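You operate a simulated robot arm through the tools that you are given. There is no shell and no other tool.

The job below is to be done with a simulated robot arm. You get a single attempt, and the scene is never put back.

TASK
Empty the waste jug into the waste drum and shut the funnel lid.
Fine: spill none; put the jug back. Set down upright: waste jug. Where these are worked on the way, their far stop is far enough and under half their travel is too little: funnel lid.

It is judged by the outcome, as a careful person would: the job done as asked, and still so three seconds after it is handed in. It fails if anything else is knocked over, pushed out of place, dropped, spilled or broken. A push-on lid holds only when it is set on centred and level and pressed home; a screw cap is set on level and turned clockwise until tight.

THE ROBOT
A 7-joint arm with a two-finger parallel gripper, fixed in place. Base frame: the origin is at the foot of the arm, x ahead of it, y to its left, z up. Readings come in m, rad, newtons and seconds.
Its first joint turns from -2.897 to 2.897 rad. Payload 4.4 kg.
Tool frame: the origin (TCP) lies between the finger pads and is the grasp point; the fingertips stand 0.023 m ahead of it; z points along the fingers, y is the line along which they close. The gripper opens to 0.094 m. The fingers are 0.038 m wide and 0.01 m thick; the gripper's body (0.054 by 0.096 m) begins 0.039 m behind the TCP.
Orientation is that of the tool frame in the base frame, as [roll, pitch, yaw] about the fixed x, y, z axes, in that order (R = Rz(yaw) Ry(pitch) Rx(roll)). With the fingers straight down and closing along the base's y, the tool's x points along the base's -x, its y along +y and its z along -z.

THE INTERFACE
- The arm moves only by the tool send_rows. Its argument "rows" is a list of rows, each a list of 7 numbers: the shift along the tool's x, y, z in m, then the turn, a rotation vector about the tool's x, y, z in rad, then the closure, from 0 (fully open) to 1 (shut). In form: [[tx, ty, tz, wx, wy, wz, gripper], ...]. A call has 1 to 20 rows; each row is the pose to reach, as a shift and turn from the pose commanded when the call began, along the tool's axes at that moment. Each row takes 0.2 s and may step no farther than 0.05 m and 0.15 rad from the row before; otherwise, or with a gripper value out of range, the whole call is refused. A pose out of reach is approached as far as the arm can. The call stops where the force on the tool passes 90 N (or 10 N more than at its start, if that is more) or the arm is blocked; 0.2 s more then pass. The fingers move at their own pace (about 0.072 m/s each) and stop on an object; they squeeze with about 27 N. The grip force told is the motor's: it shows also when the fingers shut on nothing. Time passes only in rows, and 0.2 s behind the last, so rows that repeat a pose let the fingers close. It gives the time, the measured TCP pose, the force on the tool (base axes), the opening and the grip force at its end, in the units of the frame above (readings bear some noise), with the torque about the TCP (base axes, N m) and any sound that the robot's microphone picked up.
- Cameras (640 x 400 px; columns grow to the right, rows downward): "scene" is fixed at [0.2181, -0.6521, 1.3604]; the picture's right is [0.76, -0.65, 0.00], its down [-0.34, -0.40, -0.85] and it looks along [0.55, 0.65, -0.52] (base axes); focal length 359 px, centre (320, 200). "wrist" rides on the gripper at [0.086, 0.016, -0.075] in the tool frame; the picture's right is [-0.18, 0.98, 0.00], its down [-0.58, -0.11, -0.81] and it looks along [-0.79, -0.15, 0.59] (tool axes); focal length 243 px, centre (320, 200). There is no depth. A picture from a camera that has moved, and an enlarged one, comes with that camera's place and axes in the base frame and with its lens.
- capture(camera): a new picture of that camera. The clock stands still meanwhile.
- enlarge(camera, box): a new picture of the part [left, top, right, bottom] of that camera's present view, enlarged. The clock stands still meanwhile.
- sign_off(): hands the job in; it is judged then, once.

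Nothing tells you positions but the pictures and the camera data. Unless the task says otherwise, let go and move clear before handing in.

The tools are called after "Emit:" by a JSON object that holds its "api" and its "payload". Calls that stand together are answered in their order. send_rows: Moves the arm, as the interface text tells. Its arguments: {"type":"object","properties":{"rows":{"type":"array","items":{"type":"array","items":{"type":"number"}}}},"required":["rows"]} The other tools are called the same way: capture (camera) takes a picture; enlarge (camera, box) takes an enlarged picture of a part of a camera's view; sign_off () hands the job in.

At the start:

```text
t: 0.0
tcp_pos: [0.7548, 0.1462, 1.0253]
tcp_rot: [3.141, -0.002, 3.141]
force: [-0.2, -0.6, -0.4]
torque: [0.0, -0.01, -0.02]
opening: 0.094
grasp_force: 0.1
```

scene: 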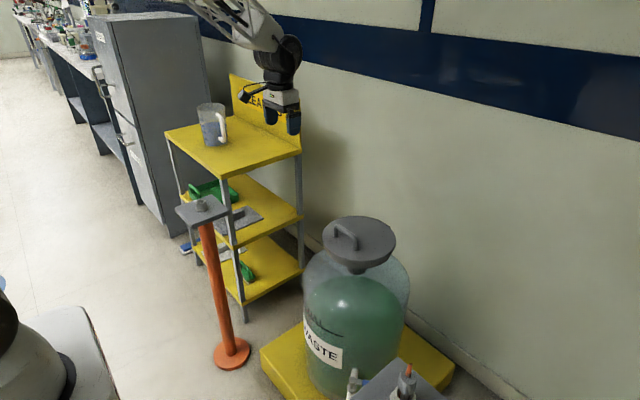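
wrist: 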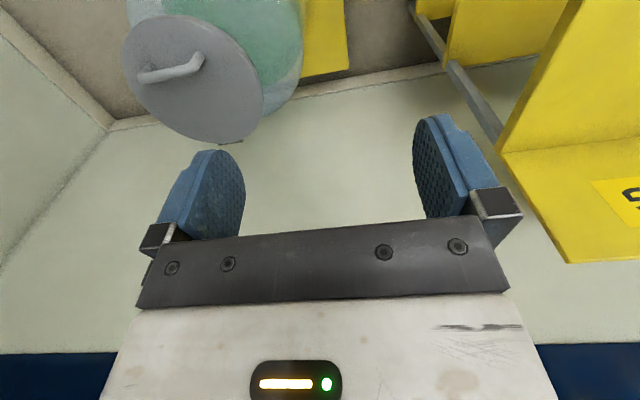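

I see a jug with liquid and a white handle on the top shelf of a yellow cart. The green waste drum stands on a yellow pallet, and its grey funnel lid looks hinged. I'll look closer before moving.

Emit:
{"api": "enlarge", "payload": {"camera": "scene", "box": [150, 60, 310, 160]}}

Emit:
{"api": "enlarge", "payload": {"camera": "scene", "box": [240, 190, 480, 340]}}

Emit:
{"api": "enlarge", "payload": {"camera": "wrist", "box": [100, 0, 340, 150]}}

Emit:
{"api": "enlarge", "payload": {"camera": "scene", "box": [240, 250, 480, 400]}}

```text
4.00 times, centred on (230, 110) of scene
camera zoom: at [0.2181, -0.6521, 1.3604], right [0.76, -0.65, 0.0], down [-0.34, -0.4, -0.85], along [0.55, 0.65, -0.52], focal length 1438 px, centre (680, 560)
```

zoom: 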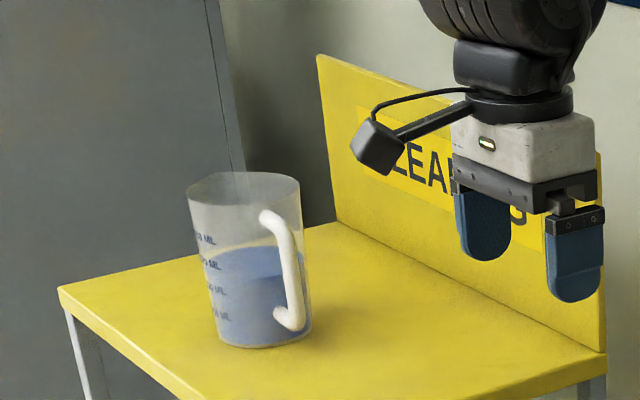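

```text
2.67 times, centred on (360, 265) of scene
camera zoom: at [0.2181, -0.6521, 1.3604], right [0.76, -0.65, 0.0], down [-0.34, -0.4, -0.85], along [0.55, 0.65, -0.52], focal length 958 px, centre (213, 27)
```

zoom: 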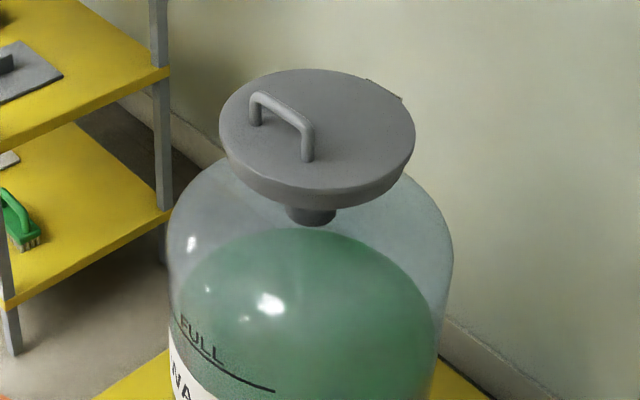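

```text
2.67 times, centred on (220, 75) of wrist
camera zoom: at [0.6697, 0.1617, 1.099], right [0.18, 0.98, 0.0], down [0.58, -0.11, 0.81], along [0.79, -0.15, -0.59], focal length 647 px, centre (587, 533)
```

zoom: 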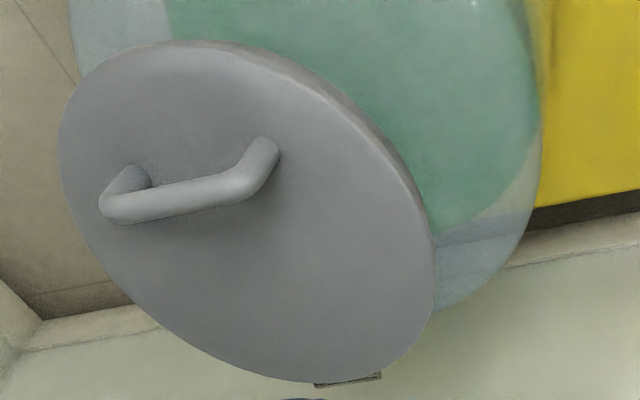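

```text
2.67 times, centred on (360, 325) of scene
camera zoom: at [0.2181, -0.6521, 1.3604], right [0.76, -0.65, 0.0], down [-0.34, -0.4, -0.85], along [0.55, 0.65, -0.52], focal length 958 px, centre (213, -133)
```

zoom: 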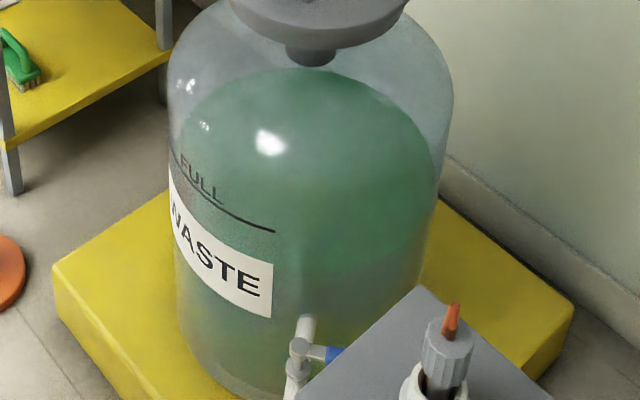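

The handle bar of the funnel lid is at about (0.797, -0.08, 0.757), running along y. The hinge is near x≈0.96. The jug is somewhere near (0.8, 0.7) on a shelf at about z 0.775. I'll turn the wrist camera towards the jug.

Emit:
{"api": "send_rows", "payload": {"rows": [[0.03, 0.03, 0, 0, 0, -0.12, 0], [0.06, 0.06, 0, 0, 0, -0.24, 0], [0.09, 0.09, 0, 0, 0, -0.36, 0], [0.12, 0.12, 0, 0, 0, -0.48, 0], [0.15, 0.15, 0, 0, 0, -0.6, 0], [0.18, 0.18, 0, 0, 0, -0.72, 0], [0.2, 0.2, 0, 0, 0, -0.8, 0]]}}

Emit:
{"api": "capture", "payload": {"camera": "wrist"}}

Emit:
{"api": "capture", "payload": {"camera": "scene"}}

```text
t: 1.6
tcp_pos: [0.555, 0.3456, 1.0242]
tcp_rot: [3.141, 0.0, -2.34]
force: [-0.6, -0.2, -0.2]
torque: [-0.01, 0.02, -0.01]
opening: 0.094
grasp_force: 0.1
```

```text
taken
camera wrist: at [0.4841, 0.2947, 1.0978], right [-0.58, 0.82, 0.0], down [0.48, 0.34, 0.81], along [0.66, 0.47, -0.59], focal length 243 px, centre (320, 200)
```

wrist: 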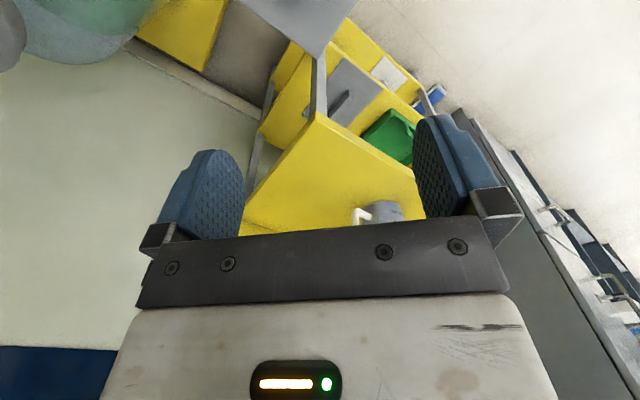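

```text
taken
```

scene: 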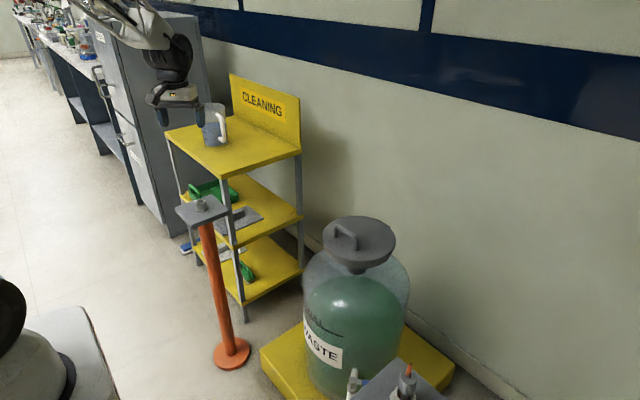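

The jug shows in the wrist view just beyond the finger plate. I'll enlarge both views of it to triangulate.

Emit:
{"api": "enlarge", "payload": {"camera": "wrist", "box": [300, 150, 460, 250]}}

Emit:
{"api": "enlarge", "payload": {"camera": "scene", "box": [150, 60, 310, 160]}}

Emit:
{"api": "enlarge", "payload": {"camera": "scene", "box": [160, 160, 320, 260]}}

Emit:
{"api": "enlarge", "payload": {"camera": "wrist", "box": [200, 0, 460, 160]}}

```text
4.00 times, centred on (380, 200) of wrist
camera zoom: at [0.4841, 0.2947, 1.0978], right [-0.58, 0.82, 0.0], down [0.48, 0.34, 0.81], along [0.66, 0.47, -0.59], focal length 970 px, centre (80, 200)
```

zoom: 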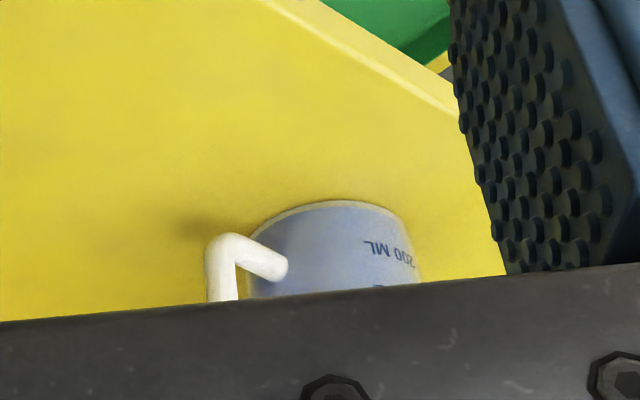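

```text
4.00 times, centred on (230, 110) of scene
camera zoom: at [0.2181, -0.6521, 1.3604], right [0.76, -0.65, 0.0], down [-0.34, -0.4, -0.85], along [0.55, 0.65, -0.52], focal length 1438 px, centre (680, 560)
```

zoom: 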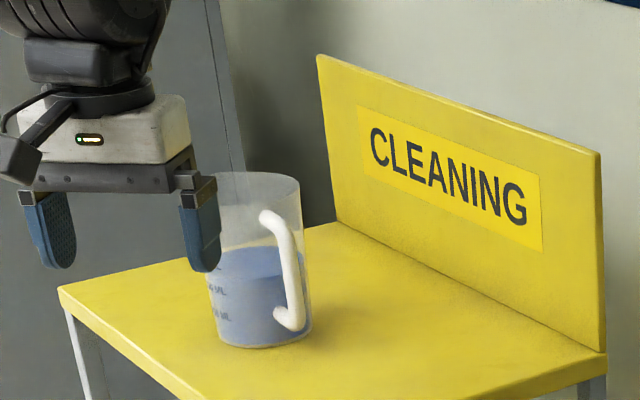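

```text
4.00 times, centred on (240, 210) of scene
camera zoom: at [0.2181, -0.6521, 1.3604], right [0.76, -0.65, 0.0], down [-0.34, -0.4, -0.85], along [0.55, 0.65, -0.52], focal length 1438 px, centre (640, 160)
```

zoom: 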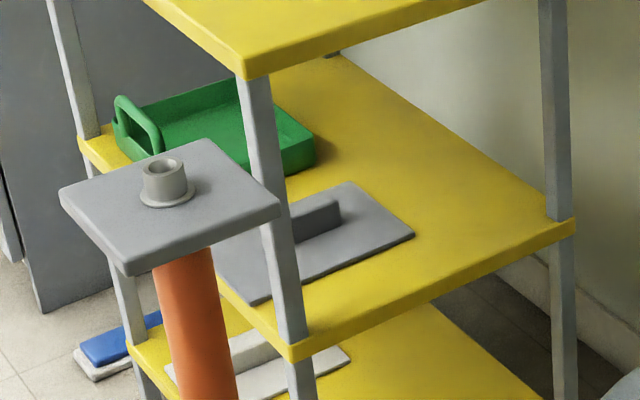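

```text
2.46 times, centred on (330, 80) of wrist
camera zoom: at [0.4841, 0.2947, 1.0978], right [-0.58, 0.82, 0.0], down [0.48, 0.34, 0.81], along [0.66, 0.47, -0.59], focal length 597 px, centre (295, 495)
```

zoom: 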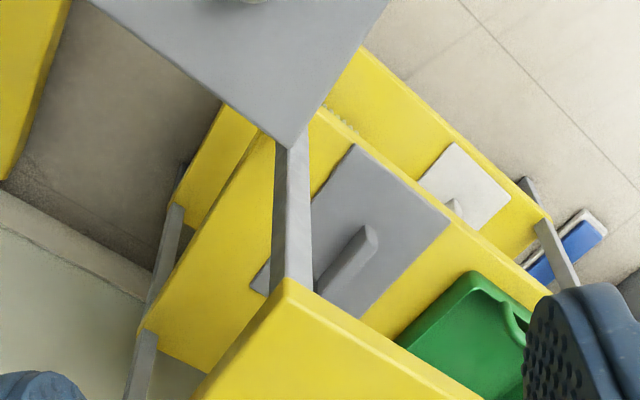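

The jug is at about (0.80, 0.72). Its handle bar is vertical at about (0.79, 0.604), z 0.82–0.91, pointing -y. I'll deal with the lid first, so I'm moving above its handle with the fingers closing along x, then looking again.

Emit:
{"api": "send_rows", "payload": {"rows": [[0.0125, -0.0426, 0.003, 0, 0, -0.07, 0], [0.025, -0.0853, 0.006, 0, 0, -0.14, 0], [0.0374, -0.1279, 0.01, 0, 0, -0.21, 0], [0.05, -0.1705, 0.015, 0, 0, -0.28, 0], [0.0623, -0.2132, 0.02, 0, 0, -0.35, 0], [0.0747, -0.2558, 0.025, 0, 0, -0.42, 0], [0.0872, -0.2985, 0.03, 0, 0, -0.49, 0], [0.0996, -0.3411, 0.035, 0, 0, -0.56, 0], [0.112, -0.3837, 0.04, 0, 0, -0.63, 0], [0.1245, -0.4264, 0.045, 0, 0, -0.7, 0], [0.137, -0.469, 0.05, 0, 0, -0.77, 0]]}}

Emit:
{"api": "capture", "payload": {"camera": "wrist"}}

Emit:
{"api": "capture", "payload": {"camera": "scene"}}

```text
t: 4.0
tcp_pos: [0.7956, -0.0799, 0.9742]
tcp_rot: [3.14, 0.001, -1.569]
force: [-0.5, -0.2, 0.4]
torque: [0.08, 0.03, 0.0]
opening: 0.094
grasp_force: 0.1
```

```text
taken
camera wrist: at [0.7808, -0.1669, 1.0495], right [-0.98, 0.18, 0.0], down [0.11, 0.58, 0.81], along [0.15, 0.79, -0.59], focal length 243 px, centre (320, 200)
```

wrist: 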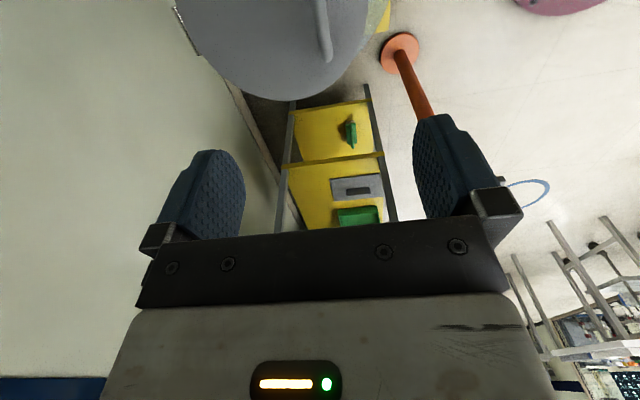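

```text
taken
```

scene: 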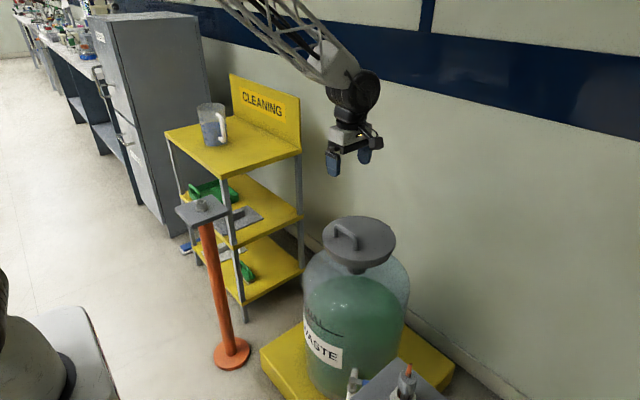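

The gripper is above the lid handle. I'll enlarge the wrist view to refine the handle's position and height.

Emit:
{"api": "enlarge", "payload": {"camera": "wrist", "box": [160, 0, 400, 150]}}

Emit:
{"api": "enlarge", "payload": {"camera": "scene", "box": [300, 200, 420, 275]}}

```text
2.67 times, centred on (280, 75) of wrist
camera zoom: at [0.7808, -0.1669, 1.0495], right [-0.98, 0.18, 0.0], down [0.11, 0.58, 0.81], along [0.15, 0.79, -0.59], focal length 647 px, centre (427, 533)
```

zoom: 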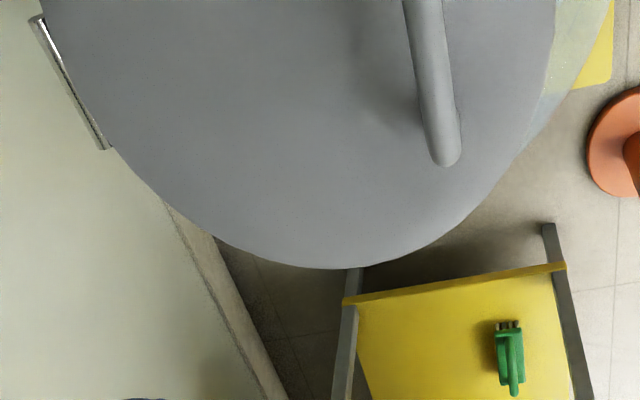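

```text
5.33 times, centred on (360, 238) of scene
camera zoom: at [0.2181, -0.6521, 1.3604], right [0.76, -0.65, 0.0], down [-0.34, -0.4, -0.85], along [0.55, 0.65, -0.52], focal length 1917 px, centre (107, 0)
```

zoom: 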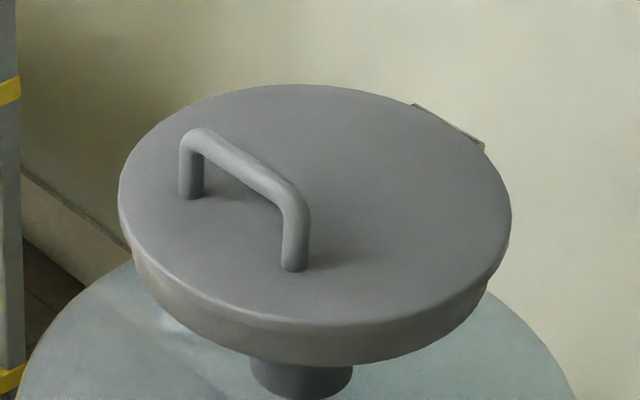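

The handle bar is at x≈0.796, z≈0.757 and sits about 0.037 m above the lid. The hinge axis is at x≈0.96, z≈0.712. Before touching anything I'll check in free air that the arm reaches far enough forward for the end of the lid's arc.

Emit:
{"api": "send_rows", "payload": {"rows": [[0, -0.04, 0.01, 0, 0, 0, 0], [0, -0.08, 0.02, 0, 0, 0, 0], [0, -0.12, 0.03, 0, 0, 0, 0], [0, -0.16, 0.04, 0, 0, 0, 0], [0, -0.2, 0.05, 0, 0, 0, 0], [0, -0.225, 0.055, 0, 0, 0, 0]]}}

```text
t: 5.4
tcp_pos: [1.0231, -0.0808, 0.9216]
tcp_rot: [-3.14, -0.001, -1.57]
force: [-0.7, 0.1, -0.2]
torque: [0.01, -0.01, -0.05]
opening: 0.0941
grasp_force: 0.0
```

That is reachable. I'll also test a bit farther out and a backward tilt, which I may need for closing the lid later.

Emit:
{"api": "send_rows", "payload": {"rows": [[0, -0.03, 0, 0, 0, 0, 0], [0, -0.06, 0, 0, 0, 0, 0], [0, -0.08, 0, 0, 0, 0, 0]]}}

Emit:
{"api": "send_rows", "payload": {"rows": [[0, 0.03, 0, -0.1, 0, 0, 0], [0, 0.06, 0, -0.2, 0, 0, 0], [0, 0.08, 0, -0.3, 0, 0, 0]]}}

```text
t: 6.2
tcp_pos: [1.1033, -0.078, 0.9204]
tcp_rot: [3.14, 0.001, -1.572]
force: [0.0, -0.6, -0.2]
torque: [-0.03, 0.01, 0.0]
opening: 0.0939
grasp_force: 0.0
```

```text
t: 7.0
tcp_pos: [1.0224, -0.0773, 0.921]
tcp_rot: [2.84, 0.0, -1.571]
force: [-0.5, 1.1, 0.5]
torque: [-0.03, 0.0, -0.03]
opening: 0.0938
grasp_force: 0.1
```

The arm reaches all of those poses. I'll return above the handle with the tool straight down and descend over the bar.

Emit:
{"api": "send_rows", "payload": {"rows": [[0, 0.036, 0.011, 0.05, 0, 0, 0], [0, 0.072, 0.022, 0.1, 0, 0, 0], [0, 0.108, 0.033, 0.15, 0, 0, 0], [0, 0.144, 0.045, 0.2, 0, 0, 0], [0, 0.18, 0.056, 0.25, 0, 0, 0], [0, 0.216, 0.067, 0.3, 0, 0, 0]]}}

Emit:
{"api": "send_rows", "payload": {"rows": [[0, 0, 0.04, 0, 0, 0, 0], [0, 0, 0.08, 0, 0, 0, 0]]}}

Emit:
{"api": "capture", "payload": {"camera": "scene"}}

Emit:
{"api": "capture", "payload": {"camera": "wrist"}}

```text
t: 8.4
tcp_pos: [0.7941, -0.0781, 0.9179]
tcp_rot: [3.141, -0.001, -1.571]
force: [-0.2, -0.6, -0.1]
torque: [0.02, 0.0, -0.01]
opening: 0.0939
grasp_force: 0.2
```

```text
t: 9.0
tcp_pos: [0.7942, -0.079, 0.8406]
tcp_rot: [-3.139, -0.001, -1.571]
force: [0.2, -0.1, 0.5]
torque: [0.0, 0.0, 0.0]
opening: 0.094
grasp_force: 0.0
```

```text
taken
```

scene: 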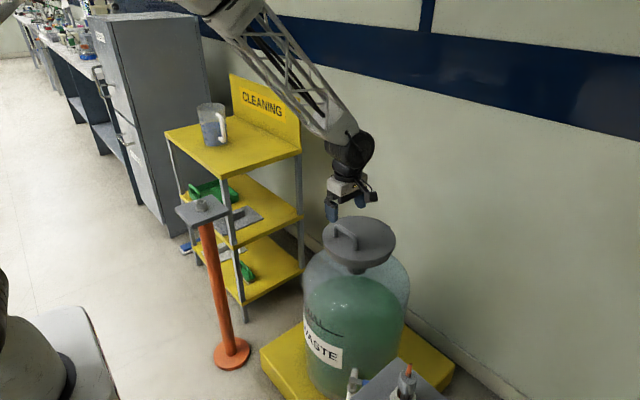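

```text
taken
camera wrist: at [0.7792, -0.1659, 0.915], right [-0.98, 0.18, 0.0], down [0.11, 0.58, 0.81], along [0.15, 0.79, -0.59], focal length 243 px, centre (320, 200)
```

wrist: 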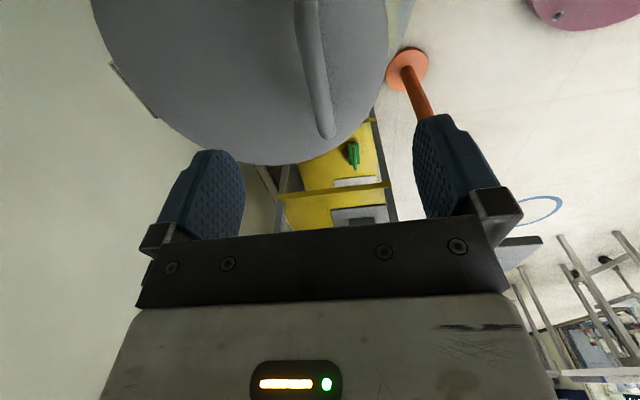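

The bar lies between the fingers. I'll go down about 0.07 m so the bar sits near the finger ends, then close on it.

Emit:
{"api": "send_rows", "payload": {"rows": [[0, -0.002, 0.03, 0, 0, 0, 0], [0, -0.002, 0.055, 0, 0, 0, 0], [0, -0.002, 0.072, 0, 0, 0, 0]]}}

Emit:
{"api": "enlarge", "payload": {"camera": "scene", "box": [280, 160, 440, 260]}}

Emit:
{"api": "capture", "payload": {"camera": "wrist"}}

```text
t: 9.8
tcp_pos: [0.7964, -0.0811, 0.7665]
tcp_rot: [-3.141, 0.0, -1.571]
force: [0.3, 0.1, -0.6]
torque: [-0.01, -0.02, -0.02]
opening: 0.094
grasp_force: 0.0
```

```text
4.00 times, centred on (360, 210) of scene
camera zoom: at [0.2181, -0.6521, 1.3604], right [0.76, -0.65, 0.0], down [-0.34, -0.4, -0.85], along [0.55, 0.65, -0.52], focal length 1438 px, centre (160, 160)
```

zoom: 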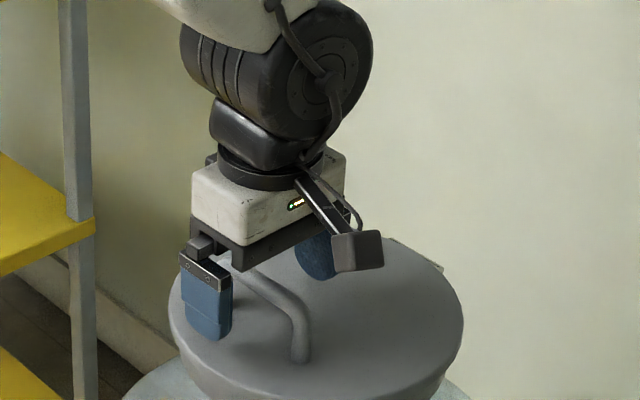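

```text
taken
camera wrist: at [0.7805, -0.1674, 0.8416], right [-0.98, 0.18, 0.0], down [0.11, 0.58, 0.81], along [0.15, 0.79, -0.59], focal length 243 px, centre (320, 200)
```

wrist: 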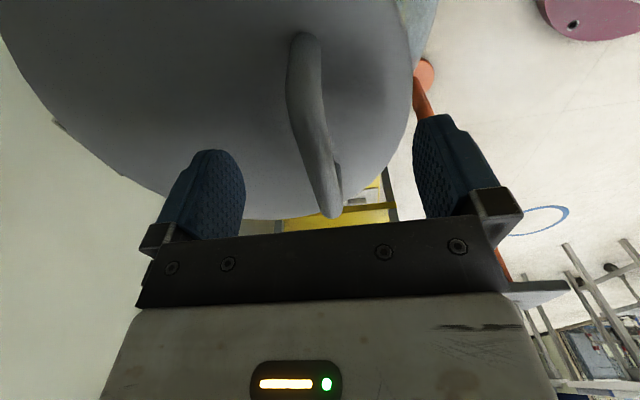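

The fingers straddle the bar. I'll raise 5 mm and close.

Emit:
{"api": "send_rows", "payload": {"rows": [[0, -0.001, -0.005, 0, 0, 0, 0], [0, -0.001, -0.005, 0, 0, 0, 1], [0, -0.001, -0.005, 0, 0, 0, 1], [0, -0.001, -0.005, 0, 0, 0, 1], [0, -0.001, -0.005, 0, 0, 0, 1], [0, -0.001, -0.005, 0, 0, 0, 1]]}}

Emit:
{"api": "enlarge", "payload": {"camera": "scene", "box": [280, 160, 440, 260]}}

```text
t: 11.2
tcp_pos: [0.795, -0.0795, 0.7723]
tcp_rot: [3.138, 0.001, -1.57]
force: [-43.4, -0.3, 17.3]
torque: [0.04, 0.62, 0.1]
opening: 0.0134
grasp_force: 44.6
```

```text
4.00 times, centred on (360, 210) of scene
camera zoom: at [0.2181, -0.6521, 1.3604], right [0.76, -0.65, 0.0], down [-0.34, -0.4, -0.85], along [0.55, 0.65, -0.52], focal length 1438 px, centre (160, 160)
```

zoom: 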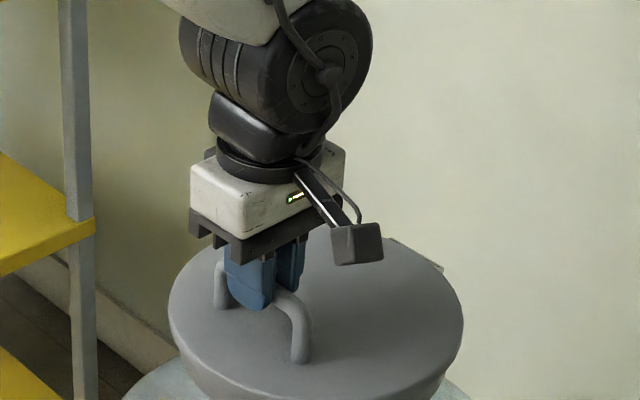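

The bar is gripped, but a side force of about 43 N shows the bar sits slightly nearer the base than I commanded. I'll shift a few millimetres to relax it.

Emit:
{"api": "send_rows", "payload": {"rows": [[0, 0.002, 0, 0, 0, 0, 1], [0, 0.003, 0, 0, 0, 0, 1]]}}

```text
t: 11.8
tcp_pos: [0.7959, -0.0799, 0.773]
tcp_rot: [-3.14, 0.002, -1.572]
force: [-15.4, -8.5, 3.2]
torque: [-0.08, 0.31, 0.08]
opening: 0.013
grasp_force: 45.0
```

The force is easing. I'll start lifting the lid along its hinge arc, to about 20°, and watch the force.

Emit:
{"api": "send_rows", "payload": {"rows": [[0, 0.001, 0, 0, 0, 0, 1], [0, -0.0014, -0.007, 0, 0, 0, 1], [0, -0.0038, -0.0142, 0, 0, 0, 1], [0, -0.0066, -0.021, 0, 0, 0, 1], [0, -0.0098, -0.0278, 0, 0, 0, 1]]}}

Emit:
{"api": "enlarge", "payload": {"camera": "scene", "box": [280, 150, 440, 250]}}

```text
t: 13.0
tcp_pos: [0.8059, -0.0799, 0.7999]
tcp_rot: [3.141, 0.0, -1.571]
force: [38.5, -11.2, -20.2]
torque: [-0.14, -0.43, 0.11]
opening: 0.0132
grasp_force: 44.4
```

```text
4.00 times, centred on (360, 200) of scene
camera zoom: at [0.2181, -0.6521, 1.3604], right [0.76, -0.65, 0.0], down [-0.34, -0.4, -0.85], along [0.55, 0.65, -0.52], focal length 1438 px, centre (160, 200)
```

zoom: 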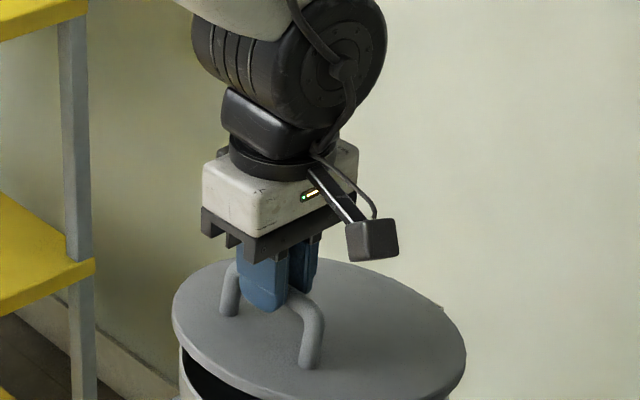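

The lid is lifting cleanly. The force is purely radial, so the hinge sits a bit lower than I estimated. I'll correct the arc and continue.

Emit:
{"api": "send_rows", "payload": {"rows": [[0, -0.004, -0.0005, 0, 0, 0, 1], [0, -0.0083, -0.0066, 0, 0, 0, 1], [0, -0.0126, -0.0127, 0, 0, 0, 1], [0, -0.0174, -0.0188, 0, 0, 0, 1], [0, -0.0223, -0.0247, 0, 0, 0, 1]]}}

```text
t: 14.2
tcp_pos: [0.8255, -0.0799, 0.826]
tcp_rot: [-3.14, 0.0, -1.571]
force: [-60.8, 1.0, 48.8]
torque: [0.04, 0.73, 0.03]
opening: 0.0133
grasp_force: 44.9
```

I overshot towards the hinge. Refitting the arc gives a hinge at about (0.96, 0.701). I'll continue with the corrected arc.

Emit:
{"api": "send_rows", "payload": {"rows": [[0, 0.0012, -0.003, 0, 0, 0, 1], [0, -0.0039, -0.0088, 0, 0, 0, 1], [0, -0.0092, -0.0143, 0, 0, 0, 1], [0, -0.0147, -0.0196, 0, 0, 0, 1], [0, -0.0205, -0.0247, 0, 0, 0, 1]]}}

```text
t: 15.4
tcp_pos: [0.8469, -0.0793, 0.8485]
tcp_rot: [3.139, 0.0, -1.572]
force: [32.1, -9.1, -38.2]
torque: [0.0, -0.15, 0.12]
opening: 0.0132
grasp_force: 45.3
```

There is a mild radial tension now. I'll keep correcting in short steps and start tilting the tool back slightly for hand clearance.

Emit:
{"api": "send_rows", "payload": {"rows": [[0, -0.0015, 0.0015, 0, 0, 0, 1], [0, -0.0073, -0.0027, -0.03, 0, 0, 1], [0, -0.0136, -0.007, -0.06, 0, 0, 1]]}}

Emit:
{"api": "capture", "payload": {"camera": "scene"}}

```text
t: 16.2
tcp_pos: [0.8616, -0.0786, 0.8596]
tcp_rot: [3.083, 0.0, -1.571]
force: [-20.2, 3.6, 29.6]
torque: [0.16, 0.17, 0.06]
opening: 0.0134
grasp_force: 44.9
```

```text
taken
```

scene: 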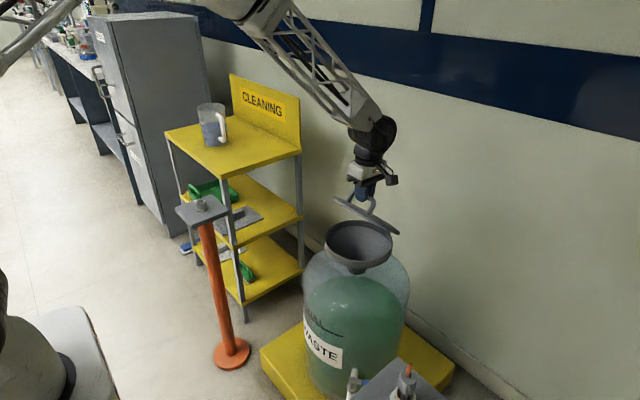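

The lid is about 40° open and moving well. I'll continue along the arc.

Emit:
{"api": "send_rows", "payload": {"rows": [[0, -0.0056, -0.0058, -0.025, 0, 0, 1], [0, -0.0123, -0.0103, -0.05, 0, 0, 1], [0, -0.0195, -0.0144, -0.075, 0, 0, 1]]}}

```text
t: 17.0
tcp_pos: [0.8813, -0.0789, 0.8708]
tcp_rot: [3.008, 0.0, -1.571]
force: [-9.0, 8.5, 15.9]
torque: [0.24, 0.08, 0.01]
opening: 0.013
grasp_force: 45.0
```

The force is small, so I'll continue.

Emit:
{"api": "send_rows", "payload": {"rows": [[0, -0.0064, -0.0047, -0.025, 0, 0, 1], [0, -0.0133, -0.0088, -0.05, 0, 0, 1], [0, -0.0205, -0.0124, -0.075, 0, 0, 1], [0, -0.0279, -0.0158, -0.1, 0, 0, 1]]}}

Emit:
{"api": "enlarge", "payload": {"camera": "scene", "box": [300, 130, 460, 280]}}

```text
t: 18.0
tcp_pos: [0.9106, -0.0791, 0.8814]
tcp_rot: [2.906, 0.001, -1.571]
force: [-2.0, 11.9, 7.1]
torque: [0.12, 0.07, 0.0]
opening: 0.0132
grasp_force: 44.9
```

```text
2.67 times, centred on (380, 205) of scene
camera zoom: at [0.2181, -0.6521, 1.3604], right [0.76, -0.65, 0.0], down [-0.34, -0.4, -0.85], along [0.55, 0.65, -0.52], focal length 958 px, centre (160, 187)
```

zoom: 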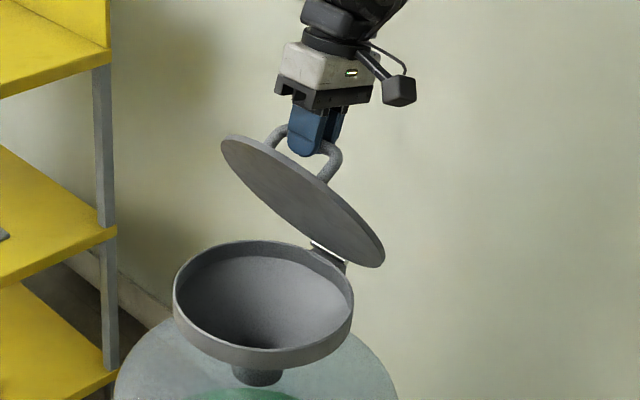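

The hinge sits behind the rim and the arc is correct. I'll keep going to about 70° of lid angle.

Emit:
{"api": "send_rows", "payload": {"rows": [[0, -0.0085, -0.0046, -0.025, 0, 0, 1], [0, -0.0173, -0.0087, -0.05, 0, 0, 1], [0, -0.0262, -0.0123, -0.075, 0, 0, 1], [0, -0.0353, -0.0154, -0.095, 0, 0, 1], [0, -0.0446, -0.0182, -0.115, 0, 0, 1]]}}

Emit:
{"api": "enlarge", "payload": {"camera": "scene", "box": [300, 130, 460, 280]}}

```text
t: 19.2
tcp_pos: [0.9592, -0.0802, 0.8886]
tcp_rot: [2.79, 0.0, -1.57]
force: [0.1, 22.1, 0.6]
torque: [0.2, 0.07, 0.06]
opening: 0.0132
grasp_force: 44.4
```

```text
2.67 times, centred on (380, 205) of scene
camera zoom: at [0.2181, -0.6521, 1.3604], right [0.76, -0.65, 0.0], down [-0.34, -0.4, -0.85], along [0.55, 0.65, -0.52], focal length 958 px, centre (160, 187)
```

zoom: 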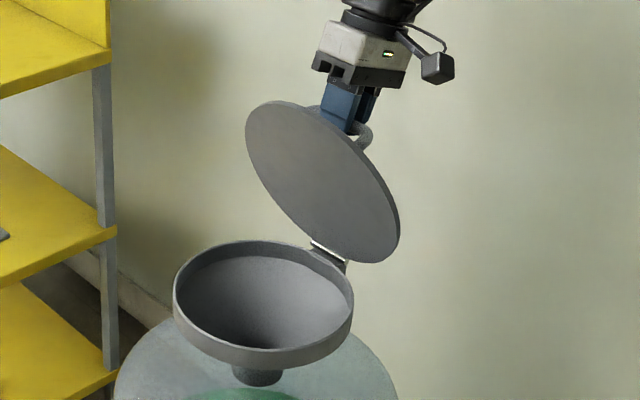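

The lid is about 70° open. There is a small sideways force, so I'll shift 1 mm in +y and carry on to about 84°.

Emit:
{"api": "send_rows", "payload": {"rows": [[-0.001, -0.0088, -0.0033, -0.01, 0, 0, 1], [-0.001, -0.0179, -0.0061, -0.02, 0, 0, 1], [-0.001, -0.027, -0.0085, -0.03, 0, 0, 1], [-0.001, -0.0364, -0.0103, -0.04, 0, 0, 1], [-0.001, -0.0459, -0.0117, -0.05, 0, 0, 1]]}}

Emit:
{"api": "enlarge", "payload": {"camera": "scene", "box": [300, 130, 460, 280]}}

```text
t: 20.3
tcp_pos: [0.9962, -0.0796, 0.8862]
tcp_rot: [2.737, -0.001, -1.573]
force: [-73.2, 1.3, 27.0]
torque: [0.18, 0.72, 0.19]
opening: 0.0131
grasp_force: 45.3
stopped in row 5: the force on the tool passed its limit at 98 N (the readings are from after the stop); the commanded pose is now the measured one
```

```text
2.67 times, centred on (380, 205) of scene
camera zoom: at [0.2181, -0.6521, 1.3604], right [0.76, -0.65, 0.0], down [-0.34, -0.4, -0.85], along [0.55, 0.65, -0.52], focal length 958 px, centre (160, 187)
```

zoom: 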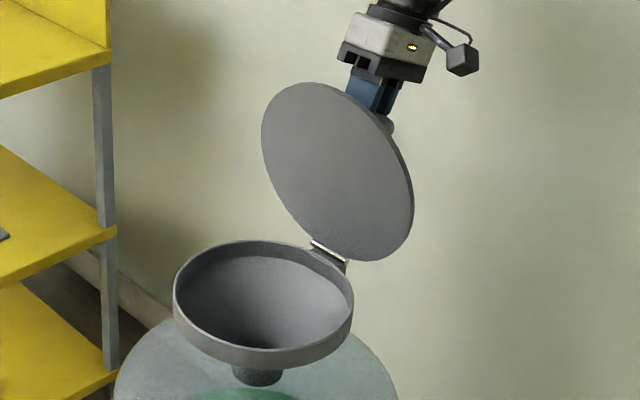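

The lid has come to its far stop at roughly 80°. I'll relax the push, then open the fingers a little and see whether the lid stays.

Emit:
{"api": "send_rows", "payload": {"rows": [[0, 0.001, 0, 0, 0, 0, 1], [0, 0.002, 0, 0, 0, 0, 1]]}}

Emit:
{"api": "enlarge", "payload": {"camera": "wrist", "box": [160, 0, 480, 250]}}

```text
t: 20.9
tcp_pos: [0.9948, -0.079, 0.8871]
tcp_rot: [2.739, 0.0, -1.573]
force: [-61.0, -3.5, 21.6]
torque: [-0.04, 0.56, 0.32]
opening: 0.0134
grasp_force: 44.6
```

```text
1.60 times, centred on (320, 125) of wrist
camera zoom: at [1.0103, -0.1665, 0.9608], right [-0.9, 0.19, 0.39], down [0.42, 0.58, 0.7], along [-0.09, 0.79, -0.6], focal length 388 px, centre (320, 320)
```

zoom: 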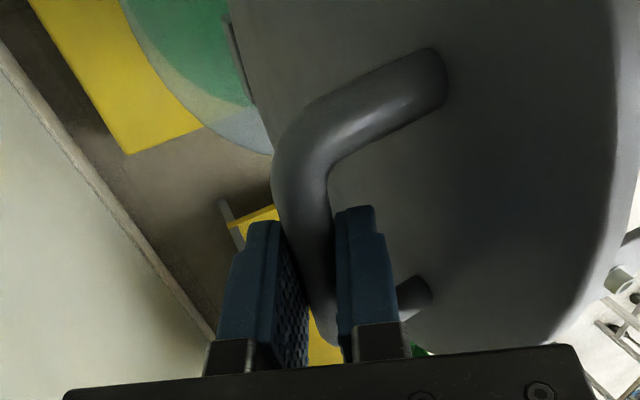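

The lid's outline matches vertical or just past it, so this is the far stop. I'll back off a little more to drop the force, then open.

Emit:
{"api": "send_rows", "payload": {"rows": [[0, 0.0015, 0.0005, 0, 0, 0, 1], [0, 0.003, 0.001, 0, 0, 0, 1]]}}

```text
t: 21.5
tcp_pos: [0.9928, -0.0806, 0.886]
tcp_rot: [2.74, 0.0, -1.574]
force: [-21.3, -4.2, 12.4]
torque: [0.08, 0.11, 0.23]
opening: 0.0135
grasp_force: 44.8
```

Emit:
{"api": "send_rows", "payload": {"rows": [[0, 0.0008, 0.0003, 0, 0, 0, 1], [0, 0.0008, 0.0003, 0, 0, 0, 0.75], [0, 0.0008, 0.0003, 0, 0, 0, 0.65], [0, 0.0008, 0.0003, 0, 0, 0, 0.65]]}}

Emit:
{"api": "enlarge", "payload": {"camera": "wrist", "box": [160, 0, 480, 250]}}

Emit:
{"api": "enlarge", "payload": {"camera": "scene", "box": [300, 130, 460, 280]}}

```text
t: 22.5
tcp_pos: [0.9917, -0.0793, 0.8867]
tcp_rot: [2.737, 0.0, -1.571]
force: [-0.9, 0.8, 0.2]
torque: [0.0, -0.01, 0.0]
opening: 0.0329
grasp_force: 0.0
```

```text
1.60 times, centred on (320, 125) of wrist
camera zoom: at [1.0072, -0.1663, 0.9607], right [-0.9, 0.19, 0.39], down [0.42, 0.58, 0.7], along [-0.09, 0.79, -0.6], focal length 388 px, centre (320, 320)
```

zoom: 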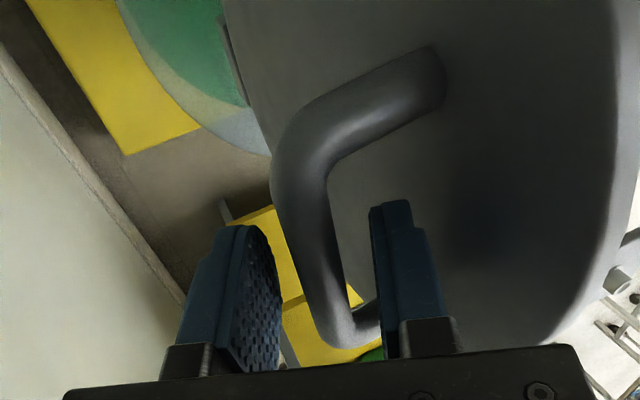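

```text
2.67 times, centred on (380, 205) of scene
camera zoom: at [0.2181, -0.6521, 1.3604], right [0.76, -0.65, 0.0], down [-0.34, -0.4, -0.85], along [0.55, 0.65, -0.52], focal length 958 px, centre (160, 187)
```

zoom: 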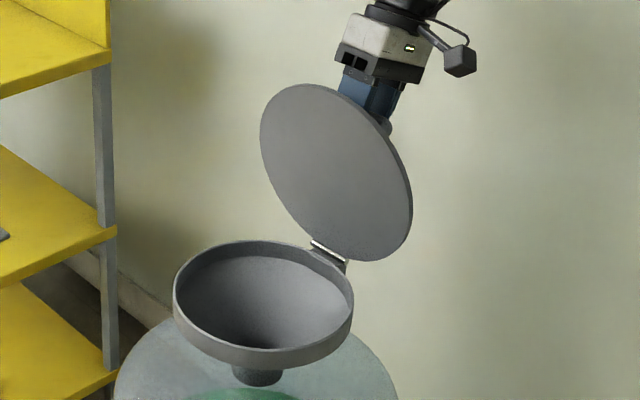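

The lid stands open by itself with no contact. I'll withdraw along the fingers, then go up and back over the lid.

Emit:
{"api": "send_rows", "payload": {"rows": [[0, 0, -0.02, 0, 0, 0, 0.65], [0, 0, -0.05, 0, 0, 0, 0.65], [0, 0, -0.09, 0, 0, 0, 0.65]]}}

Emit:
{"api": "send_rows", "payload": {"rows": [[-0.011, 0.041, 0.005, 0.057, 0, 0, 0.5], [-0.023, 0.082, 0.01, 0.114, 0, 0, 0.5], [-0.034, 0.123, 0.015, 0.171, 0, 0, 0.5], [-0.046, 0.163, 0.02, 0.229, 0, 0, 0.5], [-0.057, 0.204, 0.025, 0.286, 0, 0, 0.5], [-0.069, 0.245, 0.03, 0.343, 0, 0, 0.5], [-0.08, 0.286, 0.0356, 0.404, 0, 0, 0.5]]}}

Emit:
{"api": "capture", "payload": {"camera": "scene"}}

```text
t: 23.3
tcp_pos: [1.026, -0.0811, 0.9689]
tcp_rot: [2.737, 0.002, -1.573]
force: [0.5, -0.3, 0.2]
torque: [0.02, 0.03, 0.01]
opening: 0.033
grasp_force: 0.1
```

```text
t: 24.9
tcp_pos: [0.7486, -0.0003, 1.0478]
tcp_rot: [3.141, -0.001, -1.573]
force: [-0.9, 0.2, -0.7]
torque: [0.0, -0.02, -0.01]
opening: 0.0473
grasp_force: 0.1
```

```text
taken
```

scene: 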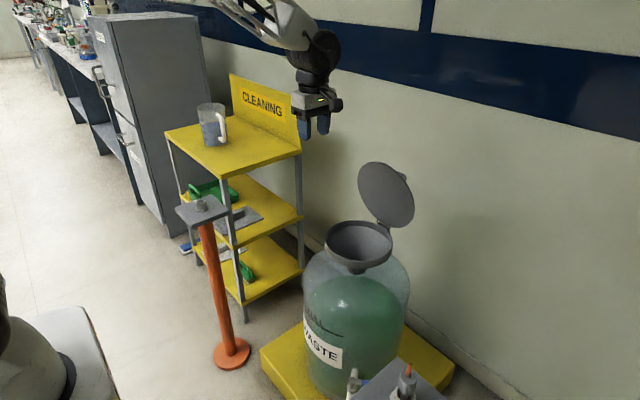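

The lid stays open. Next I'll turn the gripper back and move towards the jug, staying high.

Emit:
{"api": "send_rows", "payload": {"rows": [[-0.037, 0.0125, 0, 0, 0, 0.131, 0.5], [-0.075, 0.025, 0, 0, 0, 0.262, 0.5], [-0.112, 0.0375, 0, 0, 0, 0.393, 0.5], [-0.15, 0.05, 0, 0, 0, 0.524, 0.5], [-0.187, 0.0625, 0, 0, 0, 0.655, 0.5], [-0.225, 0.075, 0, 0, 0, 0.785, 0.5], [-0.262, 0.0875, 0, 0, 0, 0.916, 0.5], [-0.3, 0.1, 0, 0, 0, 1.047, 0.5], [-0.337, 0.1125, 0, 0, 0, 1.178, 0.5], [-0.375, 0.125, 0, 0, 0, 1.309, 0.5], [-0.412, 0.1375, 0, 0, 0, 1.44, 0.5], [-0.45, 0.15, 0, 0, 0, 1.571, 0.5]]}}

Emit:
{"api": "capture", "payload": {"camera": "wrist"}}

```text
t: 27.5
tcp_pos: [0.6019, 0.4527, 1.0476]
tcp_rot: [-3.141, -0.001, 3.139]
force: [0.0, 0.6, -0.2]
torque: [-0.04, 0.01, 0.01]
opening: 0.0468
grasp_force: 0.1
```

```text
taken
camera wrist: at [0.5169, 0.4688, 1.1223], right [0.19, 0.98, 0.0], down [0.58, -0.11, 0.81], along [0.79, -0.15, -0.59], focal length 243 px, centre (320, 200)
```

wrist: 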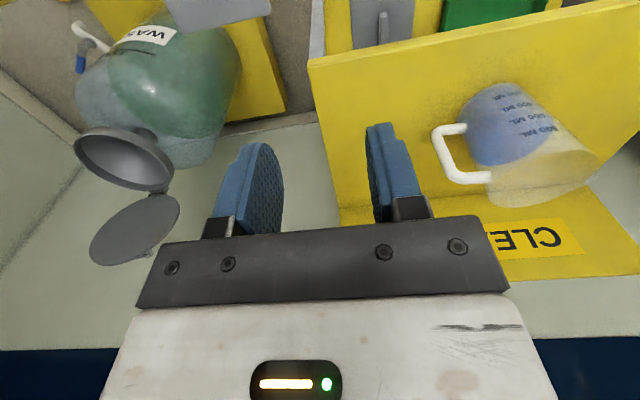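

This is a good view of the jug and its handle. I'll enlarge it to fix the geometry.

Emit:
{"api": "enlarge", "payload": {"camera": "wrist", "box": [400, 60, 624, 220]}}

Emit:
{"api": "enlarge", "payload": {"camera": "scene", "box": [180, 85, 260, 155]}}

```text
2.50 times, centred on (512, 140) of wrist
camera zoom: at [0.5169, 0.4688, 1.1223], right [0.19, 0.98, 0.0], down [0.58, -0.11, 0.81], along [0.79, -0.15, -0.59], focal length 606 px, centre (-160, 350)
```

zoom: 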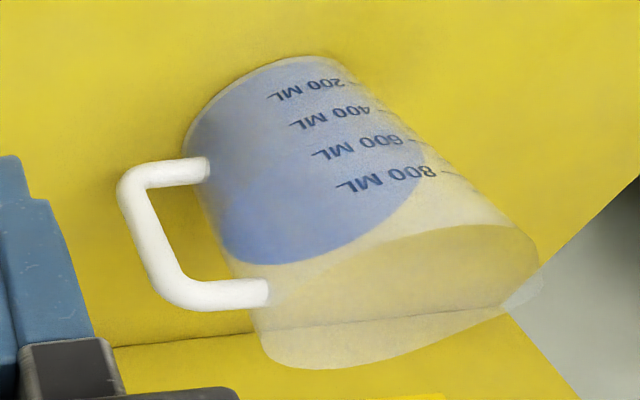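

```text
5.71 times, centred on (220, 120) of scene
camera zoom: at [0.2181, -0.6521, 1.3604], right [0.76, -0.65, 0.0], down [-0.34, -0.4, -0.85], along [0.55, 0.65, -0.52], focal length 2054 px, centre (891, 657)
```

zoom: 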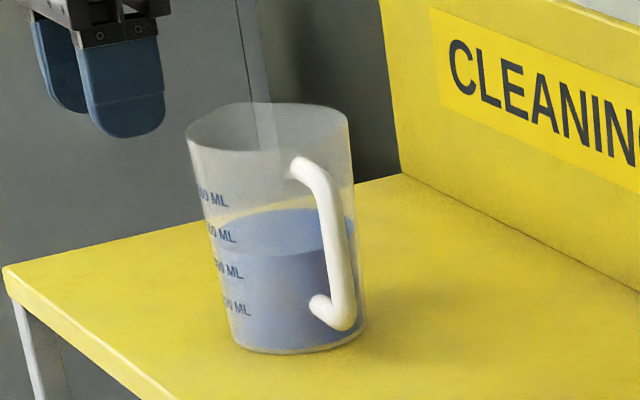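

The jug's handle bar is at about (0.785, 0.600), z 0.82–0.915, with about 0.04 m between bar centre and body. The spout is on the far (+y) side. I plan to grip the bar from the -x side with the tool pitched forward and pour by rolling. First I'll rehearse that orientation empty-handed to check the joints allow it.

Emit:
{"api": "send_rows", "payload": {"rows": [[0, 0, 0, 0, -0.137, 0, 0.62], [0, 0, 0, 0, -0.274, 0, 0.62], [0, 0, 0, 0, -0.411, 0, 0.62], [0, 0, 0, 0, -0.548, 0, 0.62], [0, 0, 0, 0, -0.685, 0, 0.62], [0, 0, 0, 0, -0.822, 0, 0.62], [0, 0, 0, 0, -0.96, 0, 0.62]]}}

Emit:
{"api": "capture", "payload": {"camera": "wrist"}}

Emit:
{"api": "capture", "payload": {"camera": "scene"}}

```text
t: 29.1
tcp_pos: [0.6023, 0.451, 1.0491]
tcp_rot: [-3.142, 0.961, 3.141]
force: [0.6, 0.6, -0.5]
torque: [-0.01, -0.01, -0.03]
opening: 0.0361
grasp_force: 0.1
```

```text
taken
camera wrist: at [0.4917, 0.4676, 1.0197], right [0.11, 0.98, 0.15], down [-0.33, -0.11, 0.94], along [0.94, -0.15, 0.31], focal length 243 px, centre (320, 200)
```

wrist: 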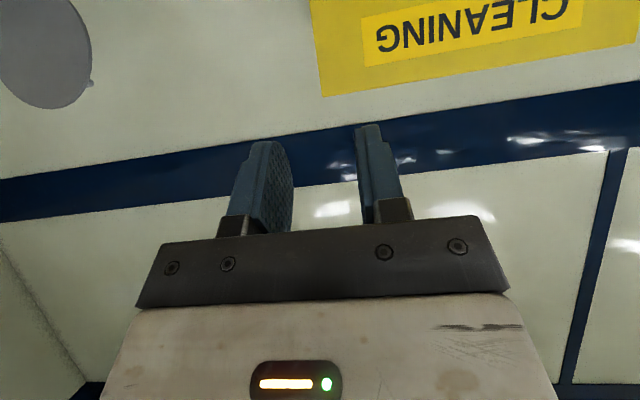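

```text
taken
```

scene: 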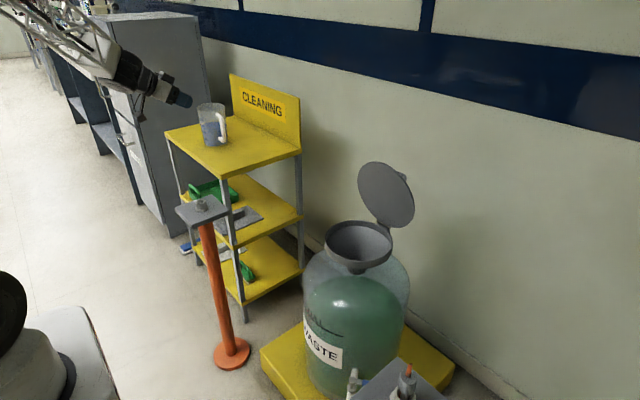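

The orientation is reached easily. I'll rehearse moving beside the funnel.

Emit:
{"api": "send_rows", "payload": {"rows": [[-0.0046, -0.0457, 0.0153, 0, 0, 0, 0.62], [-0.0092, -0.0914, 0.0306, 0, 0, 0, 0.62], [-0.0139, -0.1371, 0.0459, 0, 0, 0, 0.62], [-0.0185, -0.1828, 0.0613, 0, 0, 0, 0.62], [-0.0231, -0.2284, 0.0766, 0, 0, 0, 0.62], [-0.0277, -0.2741, 0.0919, 0, 0, 0, 0.62], [-0.0323, -0.3198, 0.1072, 0, 0, 0, 0.62], [-0.037, -0.3655, 0.1225, 0, 0, 0, 0.62], [-0.0416, -0.4112, 0.1378, 0, 0, 0, 0.62], [-0.0462, -0.4569, 0.1531, 0, 0, 0, 0.62], [-0.0508, -0.5026, 0.1684, 0, 0, 0, 0.62], [-0.0554, -0.5483, 0.1838, 0, 0, 0, 0.62], [-0.06, -0.5939, 0.1991, 0, 0, 0, 0.62], [-0.0647, -0.6396, 0.2144, 0, 0, 0, 0.62], [-0.0693, -0.6853, 0.2297, 0, 0, 0, 0.62], [-0.0739, -0.731, 0.245, 0, 0, 0, 0.62]]}}

Emit:
{"api": "capture", "payload": {"camera": "wrist"}}

```text
t: 32.5
tcp_pos: [0.8421, -0.2803, 0.967]
tcp_rot: [3.14, 0.959, 3.14]
force: [0.1, 0.4, -1.2]
torque: [0.03, -0.06, -0.03]
opening: 0.0357
grasp_force: 0.0
```

```text
taken
camera wrist: at [0.7327, -0.2647, 0.9385], right [0.11, 0.98, 0.15], down [-0.33, -0.11, 0.94], along [0.94, -0.15, 0.31], focal length 243 px, centre (320, 200)
```

wrist: 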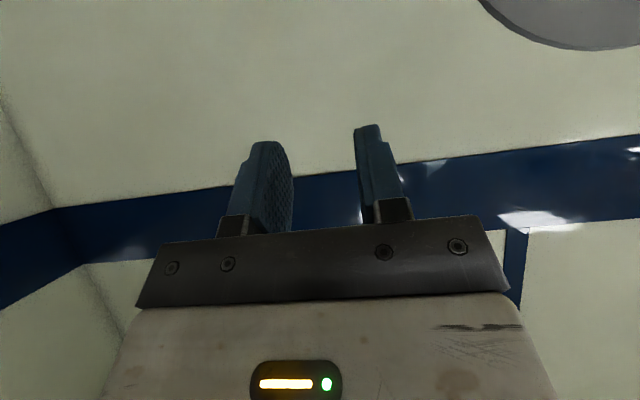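

Emit:
{"api": "send_rows", "payload": {"rows": [[0, 0, 0, 0.083, 0, -0.119, 0.62], [0, 0, 0, 0.166, 0, -0.238, 0.62], [0, 0, 0, 0.249, 0, -0.356, 0.62], [0, 0, 0, 0.333, 0, -0.475, 0.62], [0, 0.002, 0, 0.416, 0, -0.594, 0.62], [0, 0.008, 0, 0.499, 0, -0.713, 0.62], [0, 0.02, 0, 0.582, 0, -0.832, 0.62], [0, 0.035, 0, 0.665, 0, -0.95, 0.62], [0, 0.055, 0, 0.748, 0, -1.069, 0.62], [0, 0.075, 0, 0.832, 0, -1.188, 0.62], [0, 0.1, 0, 0.915, 0, -1.307, 0.62], [0, 0.125, 0, 0.998, 0, -1.425, 0.62], [0, 0.15, 0, 1.081, 0, -1.544, 0.62], [0, 0.175, 0, 1.164, 0, -1.663, 0.62], [0, 0.19, 0, 1.205, 0, -1.72, 0.62]]}}

Emit:
{"api": "capture", "payload": {"camera": "scene"}}

Emit:
{"api": "capture", "payload": {"camera": "wrist"}}

```text
t: 35.7
tcp_pos: [0.843, -0.0906, 0.9689]
tcp_rot: [-1.243, -0.428, -2.258]
force: [0.3, 0.4, -0.5]
torque: [-0.01, -0.04, -0.02]
opening: 0.0355
grasp_force: 0.0
```

```text
taken
```

scene: 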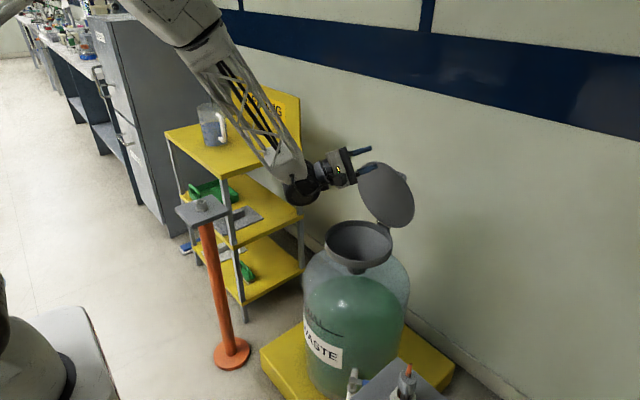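

```text
taken
camera wrist: at [0.7342, -0.1233, 0.9686], right [0.11, -0.37, -0.92], down [-0.32, 0.87, -0.38], along [0.94, 0.34, -0.03], focal length 243 px, centre (320, 200)
```

wrist: 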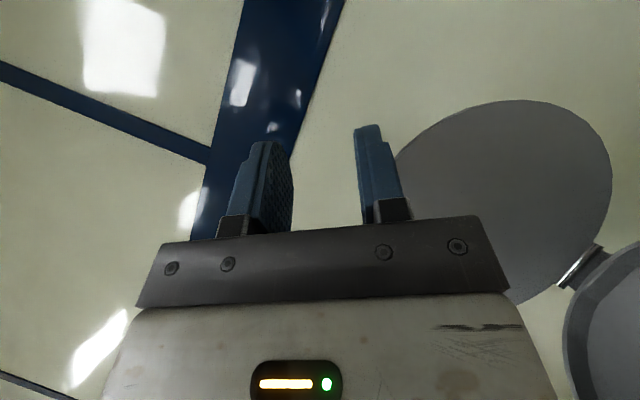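

The rehearsal works and clears everything. I'll roll back while moving towards the jug.

Emit:
{"api": "send_rows", "payload": {"rows": [[-0.0054, -0.0115, -0.0195, -0.0803, 0, 0.1147, 0.62], [-0.0109, -0.0231, -0.039, -0.1607, 0, 0.2293, 0.62], [-0.0163, -0.0346, -0.0585, -0.241, 0, 0.344, 0.62], [-0.0217, -0.0461, -0.078, -0.3213, 0, 0.4587, 0.62], [-0.0272, -0.0577, -0.0975, -0.4017, 0, 0.5733, 0.62], [-0.0326, -0.0692, -0.117, -0.482, 0, 0.688, 0.62], [-0.038, -0.0807, -0.1365, -0.5623, 0, 0.8027, 0.62], [-0.0435, -0.0923, -0.1561, -0.6427, 0, 0.9173, 0.62], [-0.0489, -0.1038, -0.1756, -0.723, 0, 1.032, 0.62], [-0.0543, -0.1153, -0.1951, -0.8033, 0, 1.1467, 0.62], [-0.0598, -0.1269, -0.2146, -0.8837, 0, 1.2613, 0.62], [-0.0652, -0.1384, -0.2341, -0.964, 0, 1.376, 0.62], [-0.0706, -0.1499, -0.2536, -1.0443, 0, 1.4907, 0.62], [-0.0761, -0.1615, -0.2731, -1.1247, 0, 1.6053, 0.62], [-0.0815, -0.173, -0.2926, -1.205, 0, 1.72, 0.62]]}}

```text
t: 38.9
tcp_pos: [0.6493, 0.2018, 0.9986]
tcp_rot: [3.138, 0.96, 3.137]
force: [0.1, -0.3, 0.0]
torque: [0.0, 0.0, 0.0]
opening: 0.0356
grasp_force: 0.2
```

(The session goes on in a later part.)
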